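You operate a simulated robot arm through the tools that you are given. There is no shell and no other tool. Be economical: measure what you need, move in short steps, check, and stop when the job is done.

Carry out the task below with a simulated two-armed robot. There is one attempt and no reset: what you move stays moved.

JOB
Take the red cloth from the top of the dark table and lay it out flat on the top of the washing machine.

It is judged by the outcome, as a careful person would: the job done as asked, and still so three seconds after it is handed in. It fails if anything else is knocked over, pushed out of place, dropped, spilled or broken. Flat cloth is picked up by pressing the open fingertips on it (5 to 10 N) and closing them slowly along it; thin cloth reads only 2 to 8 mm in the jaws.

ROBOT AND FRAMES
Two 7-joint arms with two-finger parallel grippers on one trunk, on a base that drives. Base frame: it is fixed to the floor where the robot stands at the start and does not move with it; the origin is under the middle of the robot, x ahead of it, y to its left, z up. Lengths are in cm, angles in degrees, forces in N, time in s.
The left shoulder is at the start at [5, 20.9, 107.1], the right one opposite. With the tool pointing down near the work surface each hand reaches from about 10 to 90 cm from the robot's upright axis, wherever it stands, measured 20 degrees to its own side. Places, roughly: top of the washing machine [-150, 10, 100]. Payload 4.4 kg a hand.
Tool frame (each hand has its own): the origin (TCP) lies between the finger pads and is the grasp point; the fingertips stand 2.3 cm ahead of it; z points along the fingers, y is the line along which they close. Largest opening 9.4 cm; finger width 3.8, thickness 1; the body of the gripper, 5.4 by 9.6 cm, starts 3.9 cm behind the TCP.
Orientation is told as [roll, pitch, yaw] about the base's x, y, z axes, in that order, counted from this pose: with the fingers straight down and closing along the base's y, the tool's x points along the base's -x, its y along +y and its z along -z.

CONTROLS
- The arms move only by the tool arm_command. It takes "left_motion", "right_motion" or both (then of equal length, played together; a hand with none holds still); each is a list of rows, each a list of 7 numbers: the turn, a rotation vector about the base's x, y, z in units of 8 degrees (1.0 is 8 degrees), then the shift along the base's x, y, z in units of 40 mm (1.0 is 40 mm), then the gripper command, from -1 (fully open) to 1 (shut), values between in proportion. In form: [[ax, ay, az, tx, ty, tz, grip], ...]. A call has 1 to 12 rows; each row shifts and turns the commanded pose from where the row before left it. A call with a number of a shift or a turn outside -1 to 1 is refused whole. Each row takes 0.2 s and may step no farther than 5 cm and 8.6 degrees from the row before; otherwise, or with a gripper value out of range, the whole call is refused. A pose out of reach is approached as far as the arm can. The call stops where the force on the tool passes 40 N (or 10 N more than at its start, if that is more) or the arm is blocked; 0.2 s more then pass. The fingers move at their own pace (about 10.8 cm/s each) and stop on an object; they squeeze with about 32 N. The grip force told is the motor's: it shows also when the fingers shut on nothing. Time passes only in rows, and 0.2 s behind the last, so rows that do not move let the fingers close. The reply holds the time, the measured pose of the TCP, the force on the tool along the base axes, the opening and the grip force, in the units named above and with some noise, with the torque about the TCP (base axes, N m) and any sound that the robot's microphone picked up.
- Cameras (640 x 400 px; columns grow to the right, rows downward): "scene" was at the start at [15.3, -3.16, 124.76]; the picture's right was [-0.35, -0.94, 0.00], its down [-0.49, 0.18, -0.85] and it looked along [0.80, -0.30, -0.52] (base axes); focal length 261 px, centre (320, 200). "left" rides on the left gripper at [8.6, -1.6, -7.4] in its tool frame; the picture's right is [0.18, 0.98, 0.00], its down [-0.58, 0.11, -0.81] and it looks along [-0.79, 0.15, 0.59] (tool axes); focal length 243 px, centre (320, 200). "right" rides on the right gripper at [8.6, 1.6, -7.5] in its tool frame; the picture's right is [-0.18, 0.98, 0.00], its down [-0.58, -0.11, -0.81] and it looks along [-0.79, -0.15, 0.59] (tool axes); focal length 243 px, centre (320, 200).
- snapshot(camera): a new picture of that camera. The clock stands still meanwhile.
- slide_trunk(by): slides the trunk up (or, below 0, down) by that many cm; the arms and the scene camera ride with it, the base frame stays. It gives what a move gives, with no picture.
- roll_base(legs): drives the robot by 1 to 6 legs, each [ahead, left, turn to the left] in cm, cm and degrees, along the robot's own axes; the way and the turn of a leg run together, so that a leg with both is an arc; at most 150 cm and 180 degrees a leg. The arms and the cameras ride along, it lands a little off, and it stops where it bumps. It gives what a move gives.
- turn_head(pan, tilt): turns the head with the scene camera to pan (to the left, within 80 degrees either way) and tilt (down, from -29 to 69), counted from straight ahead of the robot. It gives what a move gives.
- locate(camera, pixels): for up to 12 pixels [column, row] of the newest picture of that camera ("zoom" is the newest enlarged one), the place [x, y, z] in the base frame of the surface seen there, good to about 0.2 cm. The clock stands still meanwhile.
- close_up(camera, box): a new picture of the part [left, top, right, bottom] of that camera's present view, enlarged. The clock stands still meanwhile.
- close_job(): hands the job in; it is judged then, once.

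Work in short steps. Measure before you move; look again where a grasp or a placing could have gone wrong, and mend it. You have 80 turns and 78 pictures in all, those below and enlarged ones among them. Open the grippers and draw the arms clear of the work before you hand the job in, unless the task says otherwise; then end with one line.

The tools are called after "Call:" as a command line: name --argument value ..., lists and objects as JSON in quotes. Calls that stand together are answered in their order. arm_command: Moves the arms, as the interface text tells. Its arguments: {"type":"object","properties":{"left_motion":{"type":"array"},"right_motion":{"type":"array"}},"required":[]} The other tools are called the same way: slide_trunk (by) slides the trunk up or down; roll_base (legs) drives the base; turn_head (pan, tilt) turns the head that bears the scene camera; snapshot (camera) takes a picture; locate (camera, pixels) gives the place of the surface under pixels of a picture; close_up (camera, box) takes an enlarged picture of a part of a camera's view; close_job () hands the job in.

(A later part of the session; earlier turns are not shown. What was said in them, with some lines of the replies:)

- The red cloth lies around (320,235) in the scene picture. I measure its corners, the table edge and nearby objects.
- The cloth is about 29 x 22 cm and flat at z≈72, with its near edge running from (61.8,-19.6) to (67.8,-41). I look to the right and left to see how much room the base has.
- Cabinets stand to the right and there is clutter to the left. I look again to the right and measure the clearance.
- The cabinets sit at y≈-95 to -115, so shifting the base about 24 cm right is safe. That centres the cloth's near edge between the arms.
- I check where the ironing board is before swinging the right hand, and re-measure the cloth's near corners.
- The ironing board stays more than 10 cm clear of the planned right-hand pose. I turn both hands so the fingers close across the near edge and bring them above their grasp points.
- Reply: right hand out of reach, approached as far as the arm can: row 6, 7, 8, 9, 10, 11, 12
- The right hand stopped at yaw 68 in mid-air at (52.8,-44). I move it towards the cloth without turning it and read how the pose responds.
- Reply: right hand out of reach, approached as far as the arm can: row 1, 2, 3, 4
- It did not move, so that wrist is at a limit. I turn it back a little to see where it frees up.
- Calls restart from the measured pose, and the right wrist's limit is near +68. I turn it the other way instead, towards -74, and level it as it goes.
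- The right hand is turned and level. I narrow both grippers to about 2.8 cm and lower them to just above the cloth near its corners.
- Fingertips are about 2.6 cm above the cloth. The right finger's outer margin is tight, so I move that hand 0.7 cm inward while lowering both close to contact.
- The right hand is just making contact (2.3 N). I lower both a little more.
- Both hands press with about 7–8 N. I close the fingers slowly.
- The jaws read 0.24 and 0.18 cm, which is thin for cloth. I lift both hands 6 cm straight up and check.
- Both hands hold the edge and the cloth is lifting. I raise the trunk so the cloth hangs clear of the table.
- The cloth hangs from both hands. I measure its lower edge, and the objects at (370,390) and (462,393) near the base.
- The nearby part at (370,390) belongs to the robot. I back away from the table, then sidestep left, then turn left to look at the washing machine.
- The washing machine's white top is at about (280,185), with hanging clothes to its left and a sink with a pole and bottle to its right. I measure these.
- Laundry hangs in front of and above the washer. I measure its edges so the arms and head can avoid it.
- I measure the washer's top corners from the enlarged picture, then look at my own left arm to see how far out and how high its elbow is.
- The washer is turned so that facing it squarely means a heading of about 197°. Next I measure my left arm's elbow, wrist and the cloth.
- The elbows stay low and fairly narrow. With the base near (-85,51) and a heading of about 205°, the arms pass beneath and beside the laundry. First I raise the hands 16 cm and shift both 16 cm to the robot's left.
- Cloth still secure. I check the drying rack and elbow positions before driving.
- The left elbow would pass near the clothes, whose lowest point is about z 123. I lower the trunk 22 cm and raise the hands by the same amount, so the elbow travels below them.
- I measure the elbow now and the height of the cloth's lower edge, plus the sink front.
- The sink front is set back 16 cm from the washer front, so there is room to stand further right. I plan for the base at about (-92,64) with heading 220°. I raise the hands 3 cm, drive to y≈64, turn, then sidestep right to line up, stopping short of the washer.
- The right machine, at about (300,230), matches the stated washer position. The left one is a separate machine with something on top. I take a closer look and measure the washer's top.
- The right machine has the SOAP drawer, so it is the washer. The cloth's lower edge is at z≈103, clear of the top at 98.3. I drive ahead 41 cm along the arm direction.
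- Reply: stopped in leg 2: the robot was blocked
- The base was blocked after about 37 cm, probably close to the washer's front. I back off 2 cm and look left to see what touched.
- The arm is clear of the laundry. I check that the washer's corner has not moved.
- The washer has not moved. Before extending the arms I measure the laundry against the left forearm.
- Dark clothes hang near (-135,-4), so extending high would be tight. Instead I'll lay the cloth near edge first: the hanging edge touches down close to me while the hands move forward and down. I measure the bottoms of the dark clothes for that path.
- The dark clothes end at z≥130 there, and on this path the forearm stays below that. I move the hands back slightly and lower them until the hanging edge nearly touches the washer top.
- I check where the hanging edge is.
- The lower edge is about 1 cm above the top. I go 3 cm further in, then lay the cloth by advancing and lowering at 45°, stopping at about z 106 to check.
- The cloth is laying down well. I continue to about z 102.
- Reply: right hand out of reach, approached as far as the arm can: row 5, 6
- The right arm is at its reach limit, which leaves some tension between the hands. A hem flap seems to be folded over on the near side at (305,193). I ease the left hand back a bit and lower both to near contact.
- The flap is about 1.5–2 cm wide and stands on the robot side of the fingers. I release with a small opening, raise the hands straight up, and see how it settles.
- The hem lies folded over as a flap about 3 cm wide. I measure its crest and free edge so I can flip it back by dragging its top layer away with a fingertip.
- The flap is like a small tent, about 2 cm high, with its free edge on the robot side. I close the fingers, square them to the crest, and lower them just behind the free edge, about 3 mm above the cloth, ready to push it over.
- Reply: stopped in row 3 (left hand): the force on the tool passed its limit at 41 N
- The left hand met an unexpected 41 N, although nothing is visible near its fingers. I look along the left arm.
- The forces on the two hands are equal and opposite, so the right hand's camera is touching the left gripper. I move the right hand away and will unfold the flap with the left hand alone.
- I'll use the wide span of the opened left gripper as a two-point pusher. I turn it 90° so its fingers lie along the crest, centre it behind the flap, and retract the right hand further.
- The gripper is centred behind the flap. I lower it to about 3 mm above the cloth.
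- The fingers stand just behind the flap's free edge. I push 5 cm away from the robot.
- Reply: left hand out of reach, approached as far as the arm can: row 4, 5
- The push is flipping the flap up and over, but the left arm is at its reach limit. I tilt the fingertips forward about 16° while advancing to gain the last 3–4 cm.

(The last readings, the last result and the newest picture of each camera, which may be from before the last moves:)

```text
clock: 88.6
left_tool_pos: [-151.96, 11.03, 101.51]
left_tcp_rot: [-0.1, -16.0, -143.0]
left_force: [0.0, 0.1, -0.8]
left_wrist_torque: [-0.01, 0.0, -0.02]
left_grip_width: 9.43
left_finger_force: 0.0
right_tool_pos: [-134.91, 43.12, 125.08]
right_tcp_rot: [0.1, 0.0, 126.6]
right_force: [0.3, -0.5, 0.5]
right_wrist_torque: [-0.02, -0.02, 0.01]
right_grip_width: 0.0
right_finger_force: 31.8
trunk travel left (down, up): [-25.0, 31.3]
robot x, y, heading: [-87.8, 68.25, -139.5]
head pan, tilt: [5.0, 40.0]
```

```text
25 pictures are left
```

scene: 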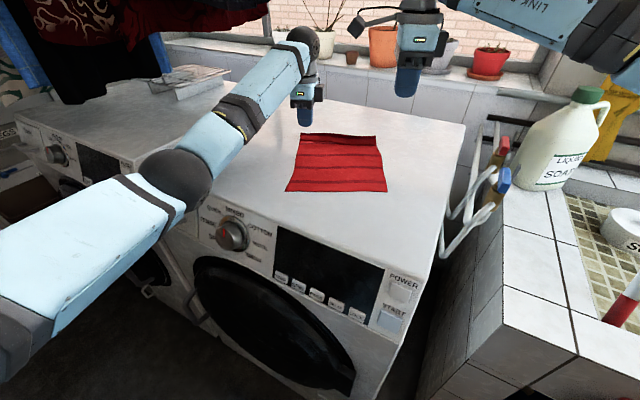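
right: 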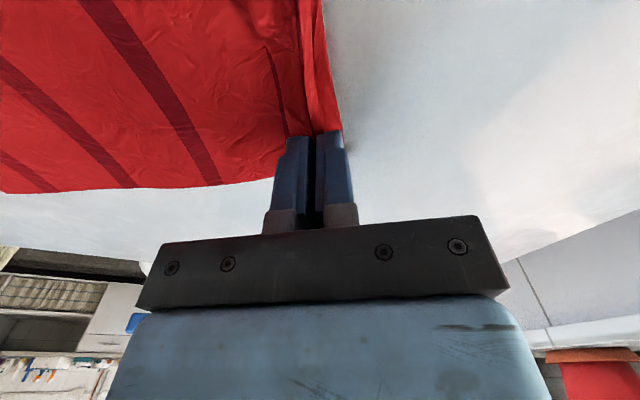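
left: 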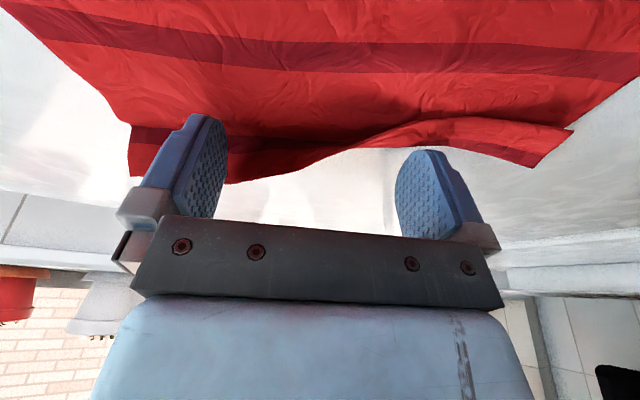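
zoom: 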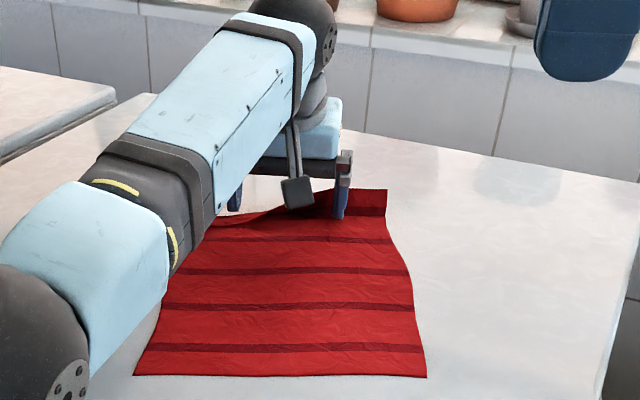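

The right half has unfolded, but the left part still seems folded at (520,150) in the wrist view. I lift the hand and look.

Call:
arm_command --left_motion '[[0, 0, 0, 0, 0, 0.2, -1], [0, 0, 0, 0, 0, 0.5, -1], [0.3, -0.4, 0, 0.17, 0.13, 0.6, -1], [0.3, -0.4, 0, 0.17, 0.13, 0.6, -1], [0.3, -0.4, 0, 0.17, 0.13, 0.5, -1], [0.3, -0.4, 0, 0.17, 0.13, 0.5, -1]]'

Call:
close_up --camera "scene" --box '[260, 90, 400, 200]'

Call:
snapshot --camera "left"

```text
clock: 90.0
left_tool_pos: [-148.23, 13.49, 112.93]
left_tcp_rot: [-0.3, 0.2, -142.9]
left_force: [0.5, -0.5, 0.6]
left_wrist_torque: [-0.01, -0.01, 0.01]
left_grip_width: 9.39
left_finger_force: 0.0
left hand out of reach, approached as far as the arm can: row 6
right_tool_pos: [-134.97, 43.09, 125.19]
right_tcp_rot: [0.0, 0.0, 126.6]
right_force: [-0.2, -0.3, 0.4]
right_wrist_torque: [-0.02, 0.01, -0.03]
right_grip_width: 0.0
right_finger_force: 31.8
trunk travel left (down, up): [-25.0, 31.3]
robot x, y, heading: [-87.92, 68.9, -139.1]
head pan, tilt: [5.0, 40.0]
```

```text
3.64 times, centred on (330, 145) of scene
```

zoom: 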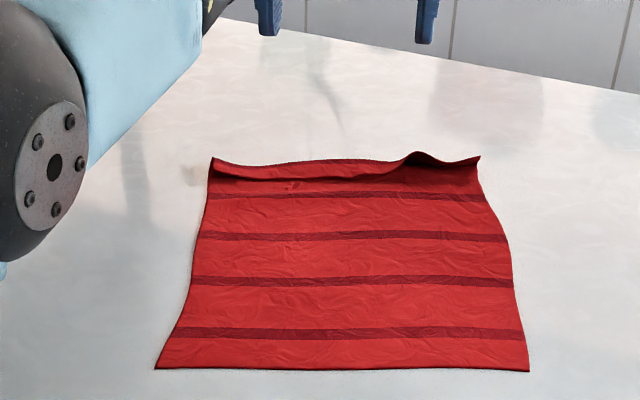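

```text
23 pictures are left
```

left: 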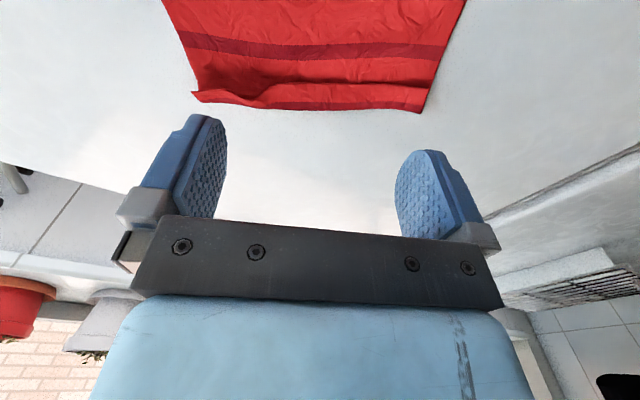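

The hem is partly up: the right side stands and the left side is still curled over. I measure its current shape.

Call:
locate --camera "zoom" --pixels '[[213, 161], [214, 175], [260, 163], [260, 180], [310, 162], [310, 178], [360, 162], [360, 177], [418, 154], [440, 165], [476, 159], [475, 180]]'

Call:
close_up --camera "scene" --box '[295, 115, 375, 160]'

```text
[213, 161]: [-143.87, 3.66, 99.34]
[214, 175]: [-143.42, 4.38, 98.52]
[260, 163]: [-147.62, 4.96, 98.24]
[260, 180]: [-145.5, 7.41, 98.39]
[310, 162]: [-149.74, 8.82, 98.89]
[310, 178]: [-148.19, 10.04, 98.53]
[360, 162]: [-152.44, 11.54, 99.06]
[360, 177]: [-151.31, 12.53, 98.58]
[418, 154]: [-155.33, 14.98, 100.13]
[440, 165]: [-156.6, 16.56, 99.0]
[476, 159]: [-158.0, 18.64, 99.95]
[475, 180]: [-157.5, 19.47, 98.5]
```

```text
8.00 times, centred on (335, 138) of scene
```

zoom: 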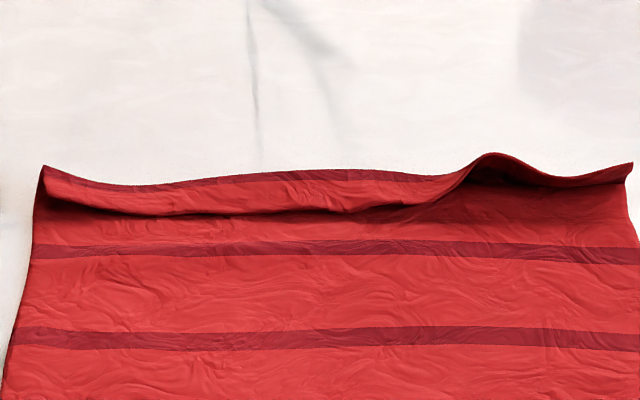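

The left arm needs about 4 cm more reach. I retract both hands, then reposition the base further left and squarer to the washer.

Call:
arm_command --left_motion '[[0, 0, 0, 0.1, 0.1, 0, -1], [0, 0, 0, 0.55, 0.48, 0, -1], [0, 0, 0, 0.55, 0.48, 0, -1], [0, 0, 0, 0.55, 0.48, 0, -1], [0, 0, 0, 0.55, 0.48, 0, -1], [0, 0, 0, 0.55, 0.48, 0, -1]]' --right_motion '[[0, 0, 0, 0.6, 0.5, 0, 1], [0, 0, 0, 0.6, 0.5, 0, 1], [0, 0, 0, 0.6, 0.5, 0, 1], [0, 0, 0, 0.6, 0.5, 0, 1], [0, 0, 0, 0.6, 0.5, 0, 1], [0, 0, 0, 0.6, 0.5, 0, 1]]'

Call:
roll_base --legs '[[0, 13, 0], [0, 0, -10], [9, 2, 0]]'

Call:
turn_head --pan 20 --tilt 35

Call:
snapshot --camera "scene"

```text
clock: 91.4
left_tool_pos: [-136.6, 23.45, 113.02]
left_tcp_rot: [-0.1, 0.2, -142.8]
left_force: [0.9, -0.4, 0.8]
left_wrist_torque: [0.0, -0.02, -0.01]
left_grip_width: 9.4
left_finger_force: 0.0
left hand out of reach, approached as far as the arm can: row 2
right_tool_pos: [-120.39, 55.2, 125.23]
right_tcp_rot: [0.0, 0.1, 126.7]
right_force: [-0.1, 0.2, 0.1]
right_wrist_torque: [0.01, 0.0, 0.0]
right_grip_width: 0.01
right_finger_force: 32.1
trunk travel left (down, up): [-25.0, 31.3]
robot x, y, heading: [-87.56, 68.4, -139.2]
head pan, tilt: [5.0, 40.0]
```

```text
clock: 94.7
left_tool_pos: [-137.26, 19.28, 113.13]
left_tcp_rot: [-0.2, 0.1, -153.5]
left_force: [0.5, 1.0, 0.6]
left_wrist_torque: [0.03, -0.02, 0.01]
left_grip_width: 9.39
left_finger_force: 0.1
right_tool_pos: [-115.45, 47.28, 125.39]
right_tcp_rot: [0.1, 0.0, 116.3]
right_force: [0.8, -0.3, 0.3]
right_wrist_torque: [-0.01, -0.02, 0.02]
right_grip_width: 0.0
right_finger_force: 31.9
trunk travel left (down, up): [-25.0, 31.3]
robot x, y, heading: [-81.06, 54.25, -149.7]
head pan, tilt: [5.0, 40.0]
stopped in leg 3: the robot was blocked; the commanded pose is now the measured one
```

```text
clock: 95.4
left_tool_pos: [-137.51, 19.32, 112.92]
left_tcp_rot: [-0.2, 0.2, -153.5]
left_force: [0.4, 0.6, 0.1]
left_wrist_torque: [0.01, 0.01, -0.01]
left_grip_width: 9.39
left_finger_force: 0.0
right_tool_pos: [-115.68, 47.47, 125.2]
right_tcp_rot: [0.0, 0.0, 116.1]
right_force: [0.2, 0.1, -0.3]
right_wrist_torque: [0.03, 0.02, 0.0]
right_grip_width: 0.0
right_finger_force: 32.3
trunk travel left (down, up): [-25.0, 31.3]
robot x, y, heading: [-81.37, 54.56, -149.6]
head pan, tilt: [20.0, 35.0]
```

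```text
21 pictures are left
```

scene: 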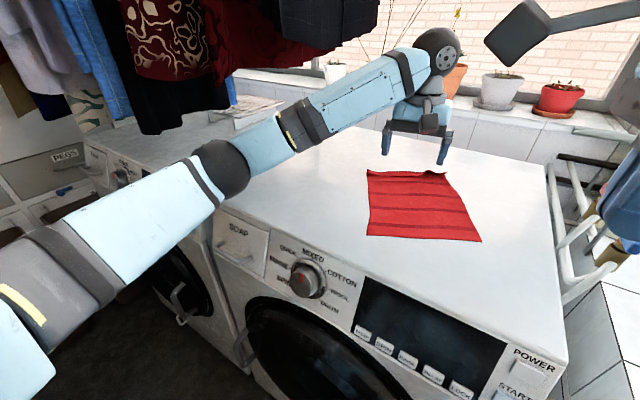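

The left arm now has about 4 cm more reach. I align the open gripper with the still-folded left part of the hem, behind its free edge, and lower it to about 1–2 mm above the cloth.

Call:
arm_command --left_motion '[[0, 0, 0.69, -0.5, -0.55, 0, -1], [0, 0, 0.69, -0.5, -0.55, 0, -1], [0, 0, 0.69, -0.5, -0.55, 0, -1], [0, 0, 0.69, -0.5, -0.55, 0, -1], [0, 0, 0, 0, 0, -0.5, -1], [0, 0, 0, 0, 0, -0.5, -1], [0, 0, 0, 0, 0, -0.5, -1], [0, 0, 0, 0, 0, -0.5, -1], [0, 0, 0, 0, 0, -0.5, -1], [0, 0, 0, 0, 0, -0.5, -1]]'

Call:
snapshot --camera "left"

Call:
close_up --camera "scene" --box '[340, 120, 500, 250]'

```text
clock: 97.6
left_tool_pos: [-145.41, 10.53, 100.94]
left_tcp_rot: [-0.1, 0.1, -131.4]
left_force: [0.0, 0.7, 0.5]
left_wrist_torque: [-0.04, 0.01, -0.01]
left_grip_width: 9.4
left_finger_force: 0.1
right_tool_pos: [-115.75, 47.52, 125.34]
right_tcp_rot: [0.0, 0.0, 116.2]
right_force: [-0.5, -0.8, -0.7]
right_wrist_torque: [0.01, 0.05, -0.02]
right_grip_width: 0.04
right_finger_force: 32.1
trunk travel left (down, up): [-25.0, 31.3]
robot x, y, heading: [-81.11, 54.56, -149.9]
head pan, tilt: [20.0, 35.0]
```

```text
20 pictures are left
```

left: 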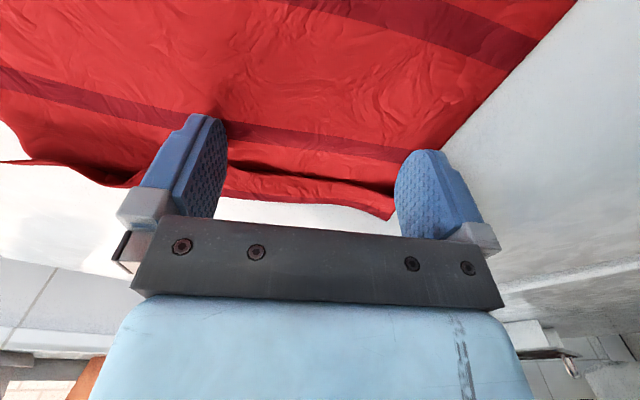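

```text
3.08 times, centred on (420, 185) of scene
```

zoom: 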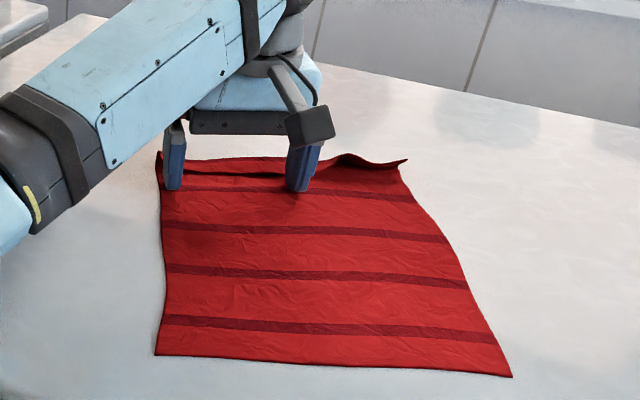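

Both fingers stand behind the folded part. I push 5 cm away.

Call:
arm_command --left_motion '[[0, 0, 0, -0.165, -0.187, -0.02, -1], [0, 0, 0, -0.165, -0.187, 0, -1], [0, 0, 0, -0.165, -0.187, 0, -1], [0, 0, 0, -0.165, -0.187, 0, -1], [0, 0, 0, -0.165, -0.187, 0, -1]]'

Call:
close_up --camera "scene" --box '[340, 120, 500, 250]'

```text
clock: 98.8
left_tool_pos: [-148.67, 6.8, 100.81]
left_tcp_rot: [0.0, 0.2, -131.4]
left_force: [0.7, 0.1, 0.7]
left_wrist_torque: [0.0, -0.09, -0.04]
left_grip_width: 9.37
left_finger_force: 0.1
right_tool_pos: [-115.74, 47.41, 125.17]
right_tcp_rot: [-0.1, 0.0, 116.1]
right_force: [0.3, -0.3, -0.8]
right_wrist_torque: [0.02, 0.01, 0.02]
right_grip_width: 0.0
right_finger_force: 31.8
trunk travel left (down, up): [-25.0, 31.3]
robot x, y, heading: [-81.36, 54.08, -149.8]
head pan, tilt: [20.0, 35.0]
```

```text
3.08 times, centred on (420, 185) of scene
```

zoom: 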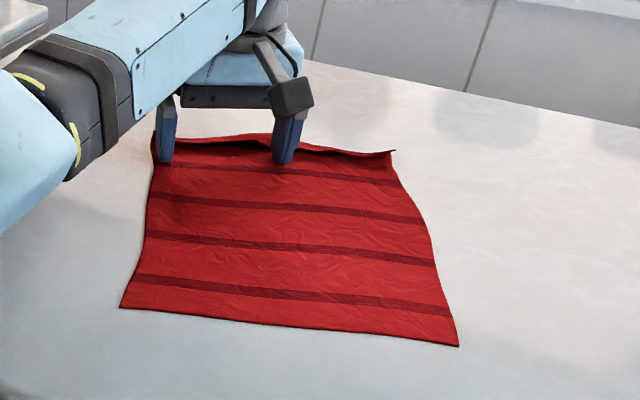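

The whole cloth slid along somewhat, and the hem now looks upright. I check it with the wrist camera.

Call:
snapshot --camera "left"

```text
17 pictures are left
```

left: 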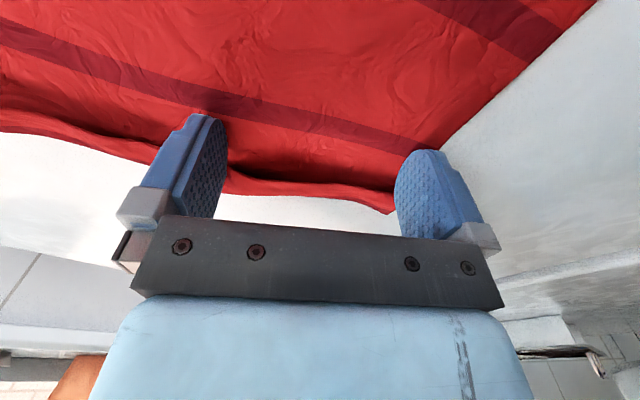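

The hem stands up ahead of the fingers. I raise the tips about 0.8 cm so they no longer drag the cloth, then push the hem over with a forward tilt, and finish by lowering.

Call:
arm_command --left_motion '[[0, 0, 0, 0.05, 0.05, 0.15, -1], [-0.375, 0.33, 0, -0.15, -0.17, 0.04, -1], [-0.375, 0.33, 0, -0.15, -0.17, 0.04, -1], [-0.375, 0.33, 0, -0.15, -0.17, 0.03, -1], [-0.375, 0.33, 0, -0.15, -0.17, 0.03, -1], [-0.375, 0.33, 0, -0.15, -0.17, 0.0, -1]]'

Call:
snapshot --camera "left"

Call:
close_up --camera "scene" --box '[340, 120, 500, 250]'

```text
clock: 100.2
left_tool_pos: [-151.5, 3.6, 102.01]
left_tcp_rot: [-0.3, -20.0, -131.4]
left_force: [-0.1, 0.1, -0.3]
left_wrist_torque: [0.01, -0.02, 0.0]
left_grip_width: 9.42
left_finger_force: 0.0
right_tool_pos: [-115.72, 47.44, 125.14]
right_tcp_rot: [0.1, 0.0, 116.2]
right_force: [0.4, -0.2, -0.6]
right_wrist_torque: [0.0, 0.01, -0.01]
right_grip_width: 0.0
right_finger_force: 32.4
trunk travel left (down, up): [-25.0, 31.3]
robot x, y, heading: [-81.2, 54.15, -149.5]
head pan, tilt: [20.0, 35.0]
```

```text
16 pictures are left
```

left: 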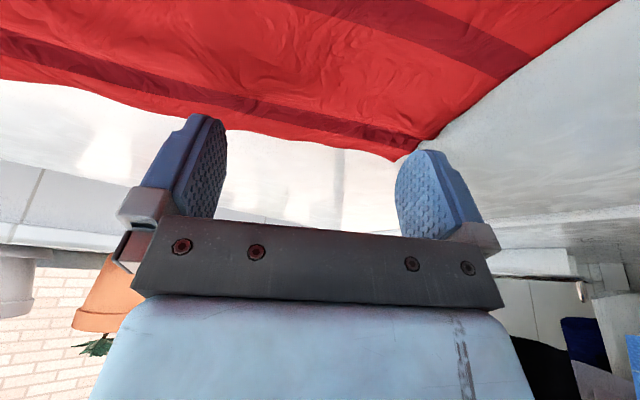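

```text
3.08 times, centred on (420, 185) of scene
```

zoom: 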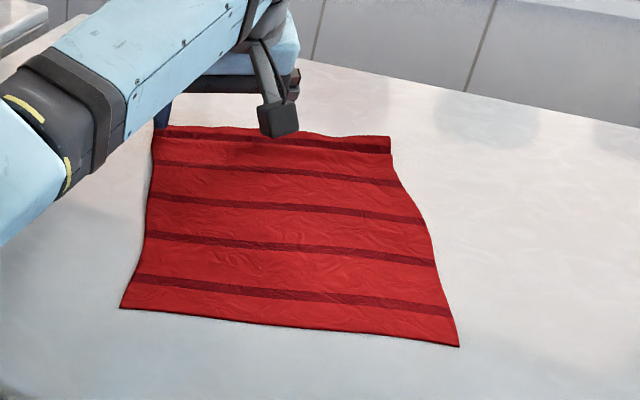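

The hem has flipped and all five stripes are visible. I lift the hand straight up and back, then check.

Call:
arm_command --left_motion '[[0, 0, 0, 0, 0, 0.3, -1], [0, 0, 0, 0, 0, 0.6, -1], [0.375, -0.33, 0, 0.15, 0.17, 0.6, -1], [0.375, -0.33, 0, 0.2, 0.22, 0.5, -1], [0.375, -0.33, 0, 0.3, 0.34, 0.2, -1], [0.375, -0.33, 0, 0.4, 0.4, 0, -1], [0.375, -0.33, 0, 0.5, 0.5, 0, -1], [0, 0, 0, 0.6, 0.5, 0, -1], [0, 0, 0, 0.6, 0.5, 0, -1]]'

Call:
close_up --camera "scene" --box '[340, 120, 500, 250]'

```text
clock: 102.2
left_tool_pos: [-140.47, 14.07, 110.97]
left_tcp_rot: [-0.1, 0.1, -131.4]
left_force: [0.3, -0.1, 0.4]
left_wrist_torque: [0.02, 0.01, -0.03]
left_grip_width: 9.42
left_finger_force: 0.1
right_tool_pos: [-115.66, 47.32, 125.29]
right_tcp_rot: [0.1, 0.0, 116.2]
right_force: [0.1, 0.2, 0.3]
right_wrist_torque: [0.01, 0.03, -0.02]
right_grip_width: 0.0
right_finger_force: 31.8
trunk travel left (down, up): [-25.0, 31.3]
robot x, y, heading: [-81.63, 54.43, -149.5]
head pan, tilt: [20.0, 35.0]
```

```text
3.08 times, centred on (420, 185) of scene
```

zoom: 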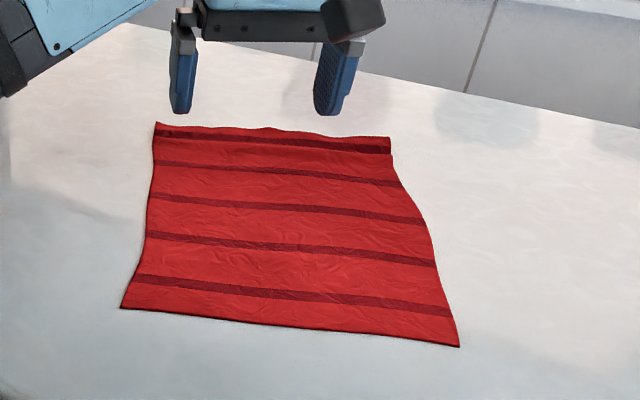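

It is nearly flat, but the right end of the hem at (385,147) may still be doubled. I zoom in there and measure.

Call:
close_up --camera "scene" --box '[372, 145, 446, 185]'

Call:
locate --camera "zoom" --pixels '[[60, 60], [200, 70], [320, 75], [420, 90], [520, 105], [570, 115], [60, 90], [200, 100], [320, 110], [420, 125], [520, 145], [565, 160]]'

```text
8.65 times, centred on (409, 165) of scene
```

zoom: 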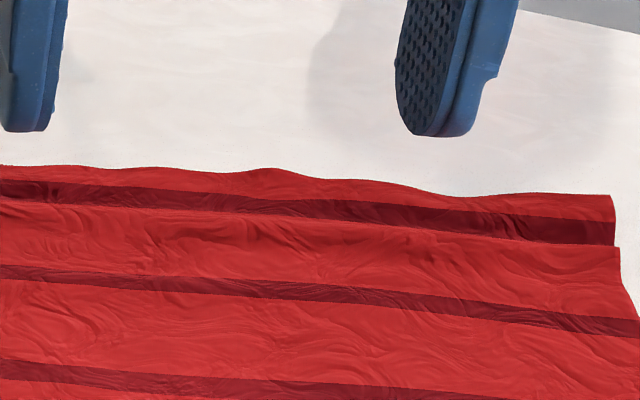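

```text
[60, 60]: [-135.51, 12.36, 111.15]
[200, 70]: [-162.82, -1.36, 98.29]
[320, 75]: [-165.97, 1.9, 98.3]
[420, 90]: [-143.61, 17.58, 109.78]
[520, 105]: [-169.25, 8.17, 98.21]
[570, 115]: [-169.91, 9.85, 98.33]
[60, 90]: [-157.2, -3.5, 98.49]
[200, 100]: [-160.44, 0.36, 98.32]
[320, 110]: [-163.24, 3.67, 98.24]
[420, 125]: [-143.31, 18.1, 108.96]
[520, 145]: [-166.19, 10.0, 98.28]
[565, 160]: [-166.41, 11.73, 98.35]
```

The hem is unfolded, with a low ridge just on the near side of the first stripe. I measure its height.

Call:
locate --camera "zoom" --pixels '[[60, 172], [60, 190], [60, 215], [60, 240], [300, 185], [300, 207], [300, 226], [300, 250], [590, 205], [590, 232], [595, 252], [590, 290]]'

```text
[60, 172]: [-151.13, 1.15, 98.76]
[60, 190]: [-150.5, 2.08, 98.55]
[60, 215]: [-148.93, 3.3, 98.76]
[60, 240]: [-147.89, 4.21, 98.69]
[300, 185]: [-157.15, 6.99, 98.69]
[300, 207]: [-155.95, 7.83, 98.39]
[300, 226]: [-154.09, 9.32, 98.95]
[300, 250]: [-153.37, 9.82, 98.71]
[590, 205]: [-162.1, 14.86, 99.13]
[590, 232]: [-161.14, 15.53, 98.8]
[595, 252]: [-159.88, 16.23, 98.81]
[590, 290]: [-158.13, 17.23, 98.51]
```

The remaining ripple is only about 5 mm and nothing is doubled over. I open the right gripper and back the base 30 cm away, clear of the work.

Call:
arm_command --left_motion '[[0, 0, 0, 0.3, 0.2, 0.3, -1], [0, 0, 0, 0.3, 0.2, 0.3, -1], [0, 0, 0, 0.3, 0.2, 0.3, -1]]' --right_motion '[[0, 0, 0, 0, 0, 0, -0.5], [0, 0, 0, 0, 0, 0, -1], [0, 0, 0, 0, 0, 0, -1]]'

Call:
roll_base --legs '[[-30, 0, 0]]'

Call:
turn_head --pan 5 --tilt 25

Call:
snapshot --camera "scene"

```text
clock: 103.0
left_tool_pos: [-136.96, 16.61, 114.5]
left_tcp_rot: [-0.1, 0.1, -131.3]
left_force: [0.3, 0.1, 0.6]
left_wrist_torque: [0.02, -0.01, 0.01]
left_grip_width: 9.41
left_finger_force: 0.1
right_tool_pos: [-115.69, 47.56, 125.19]
right_tcp_rot: [0.1, 0.1, 116.1]
right_force: [0.4, -0.1, -0.2]
right_wrist_torque: [-0.01, 0.02, 0.01]
right_grip_width: 9.43
right_finger_force: 0.1
trunk travel left (down, up): [-25.0, 31.3]
robot x, y, heading: [-81.21, 54.11, -149.7]
head pan, tilt: [20.0, 35.0]
```

```text
clock: 105.1
left_tool_pos: [-111.24, 31.31, 114.54]
left_tcp_rot: [-0.1, 0.2, -131.3]
left_force: [-0.1, -0.4, 0.6]
left_wrist_torque: [-0.01, -0.01, 0.02]
left_grip_width: 9.42
left_finger_force: 0.1
right_tool_pos: [-90.1, 62.4, 125.33]
right_tcp_rot: [0.0, 0.0, 116.3]
right_force: [0.7, -0.7, -0.9]
right_wrist_torque: [0.02, 0.01, -0.03]
right_grip_width: 9.41
right_finger_force: 0.1
trunk travel left (down, up): [-25.0, 31.3]
robot x, y, heading: [-55.69, 69.83, -149.5]
head pan, tilt: [20.0, 35.0]
```

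```text
clock: 105.8
left_tool_pos: [-111.24, 31.38, 114.35]
left_tcp_rot: [-0.1, 0.1, -131.2]
left_force: [0.7, 0.0, -0.6]
left_wrist_torque: [0.0, 0.01, -0.04]
left_grip_width: 9.42
left_finger_force: 0.0
right_tool_pos: [-90.04, 62.34, 125.24]
right_tcp_rot: [-0.1, 0.1, 116.4]
right_force: [0.4, 0.5, -0.2]
right_wrist_torque: [0.01, 0.0, -0.03]
right_grip_width: 9.38
right_finger_force: 0.1
trunk travel left (down, up): [-25.0, 31.3]
robot x, y, heading: [-55.23, 69.47, -149.5]
head pan, tilt: [5.0, 25.0]
```

```text
12 pictures are left
```

scene: 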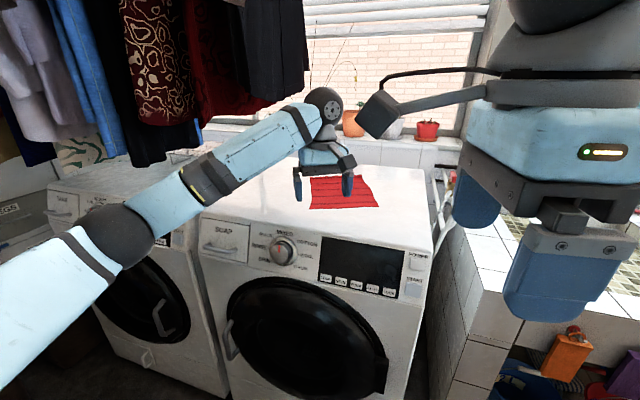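

The left hand is still above the washer's front edge, so I back off another 25 cm and take the final look.

Call:
roll_base --legs '[[-22, 0, 0]]'

Call:
close_up --camera "scene" --box '[220, 130, 440, 260]'

```text
clock: 107.5
left_tool_pos: [-92.19, 42.44, 114.49]
left_tcp_rot: [-0.1, 0.1, -131.2]
left_force: [-0.4, -0.2, -0.1]
left_wrist_torque: [0.02, 0.02, -0.02]
left_grip_width: 9.42
left_finger_force: 0.0
right_tool_pos: [-71.08, 73.44, 125.22]
right_tcp_rot: [0.0, 0.0, 116.4]
right_force: [-0.2, 0.3, -0.9]
right_wrist_torque: [0.01, 0.03, 0.01]
right_grip_width: 9.41
right_finger_force: 0.1
trunk travel left (down, up): [-25.0, 31.3]
robot x, y, heading: [-36.65, 80.58, -149.4]
head pan, tilt: [5.0, 25.0]
```

```text
2.91 times, centred on (330, 195) of scene
```

zoom: 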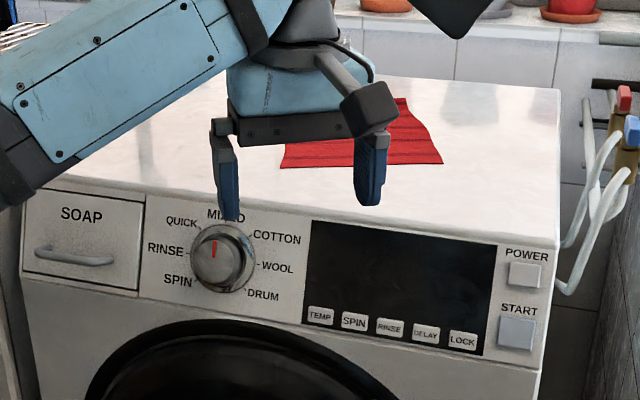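

The left arm blocks the view. It is in front of the washer, clear of it, so I lower it 20 cm and look again.

Call:
arm_command --left_motion '[[0, 0, 0, 0.4, 0.2, -0.6, -1], [0, 0, 0, 0.4, 0.2, -0.8, -1], [0, 0, 0, 0.3, 0.2, -0.9, -1], [0, 0, 0, 0, 0, -0.9, -1], [0, 0, 0, 0, 0, -0.9, -1], [0, 0, 0, 0, 0, -0.9, -1]]'

Call:
close_up --camera "scene" --box '[270, 140, 400, 220]'

```text
clock: 108.9
left_tool_pos: [-87.78, 44.74, 94.51]
left_tcp_rot: [-0.2, 0.1, -131.2]
left_force: [-0.7, 0.7, 0.3]
left_wrist_torque: [0.02, 0.01, -0.01]
left_grip_width: 9.4
left_finger_force: 0.0
right_tool_pos: [-71.1, 73.32, 125.07]
right_tcp_rot: [0.0, 0.0, 116.4]
right_force: [-0.3, -0.4, 0.3]
right_wrist_torque: [0.0, 0.02, 0.0]
right_grip_width: 9.39
right_finger_force: 0.0
trunk travel left (down, up): [-25.0, 31.3]
robot x, y, heading: [-36.69, 80.51, -149.5]
head pan, tilt: [5.0, 25.0]
```

```text
4.92 times, centred on (335, 180) of scene
```

zoom: 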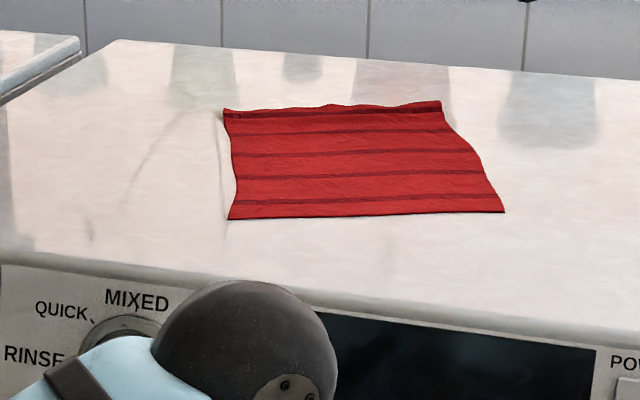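

The cloth lies unfolded on the washer top with all five stripes showing. I check its size against the original 29 x 22 cm.

Call:
locate --camera "zoom" --pixels '[[226, 112], [439, 103], [230, 217], [502, 210], [335, 106], [335, 112], [360, 212], [236, 165], [478, 160], [335, 120]]'

```text
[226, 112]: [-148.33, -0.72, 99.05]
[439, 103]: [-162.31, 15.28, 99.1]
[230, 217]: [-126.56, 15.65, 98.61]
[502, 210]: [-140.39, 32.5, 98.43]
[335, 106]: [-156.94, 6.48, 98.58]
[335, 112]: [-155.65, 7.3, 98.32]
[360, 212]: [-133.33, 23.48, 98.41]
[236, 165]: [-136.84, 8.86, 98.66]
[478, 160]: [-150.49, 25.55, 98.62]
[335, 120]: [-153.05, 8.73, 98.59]
```

The sides measure 27–29 cm by about 21–22 cm, against the original 28–29 x 22 cm. The height variation is under 1 cm, and the whole cloth is on the washer top. Both grippers are open and clear, so I hand the job in.

Call:
close_job

```text
The job is handed in.
```

The red cloth is laid out flat on top of the washing machine, apart from a ripple of about 5 mm near its far edge. Both grippers are open and drawn clear.
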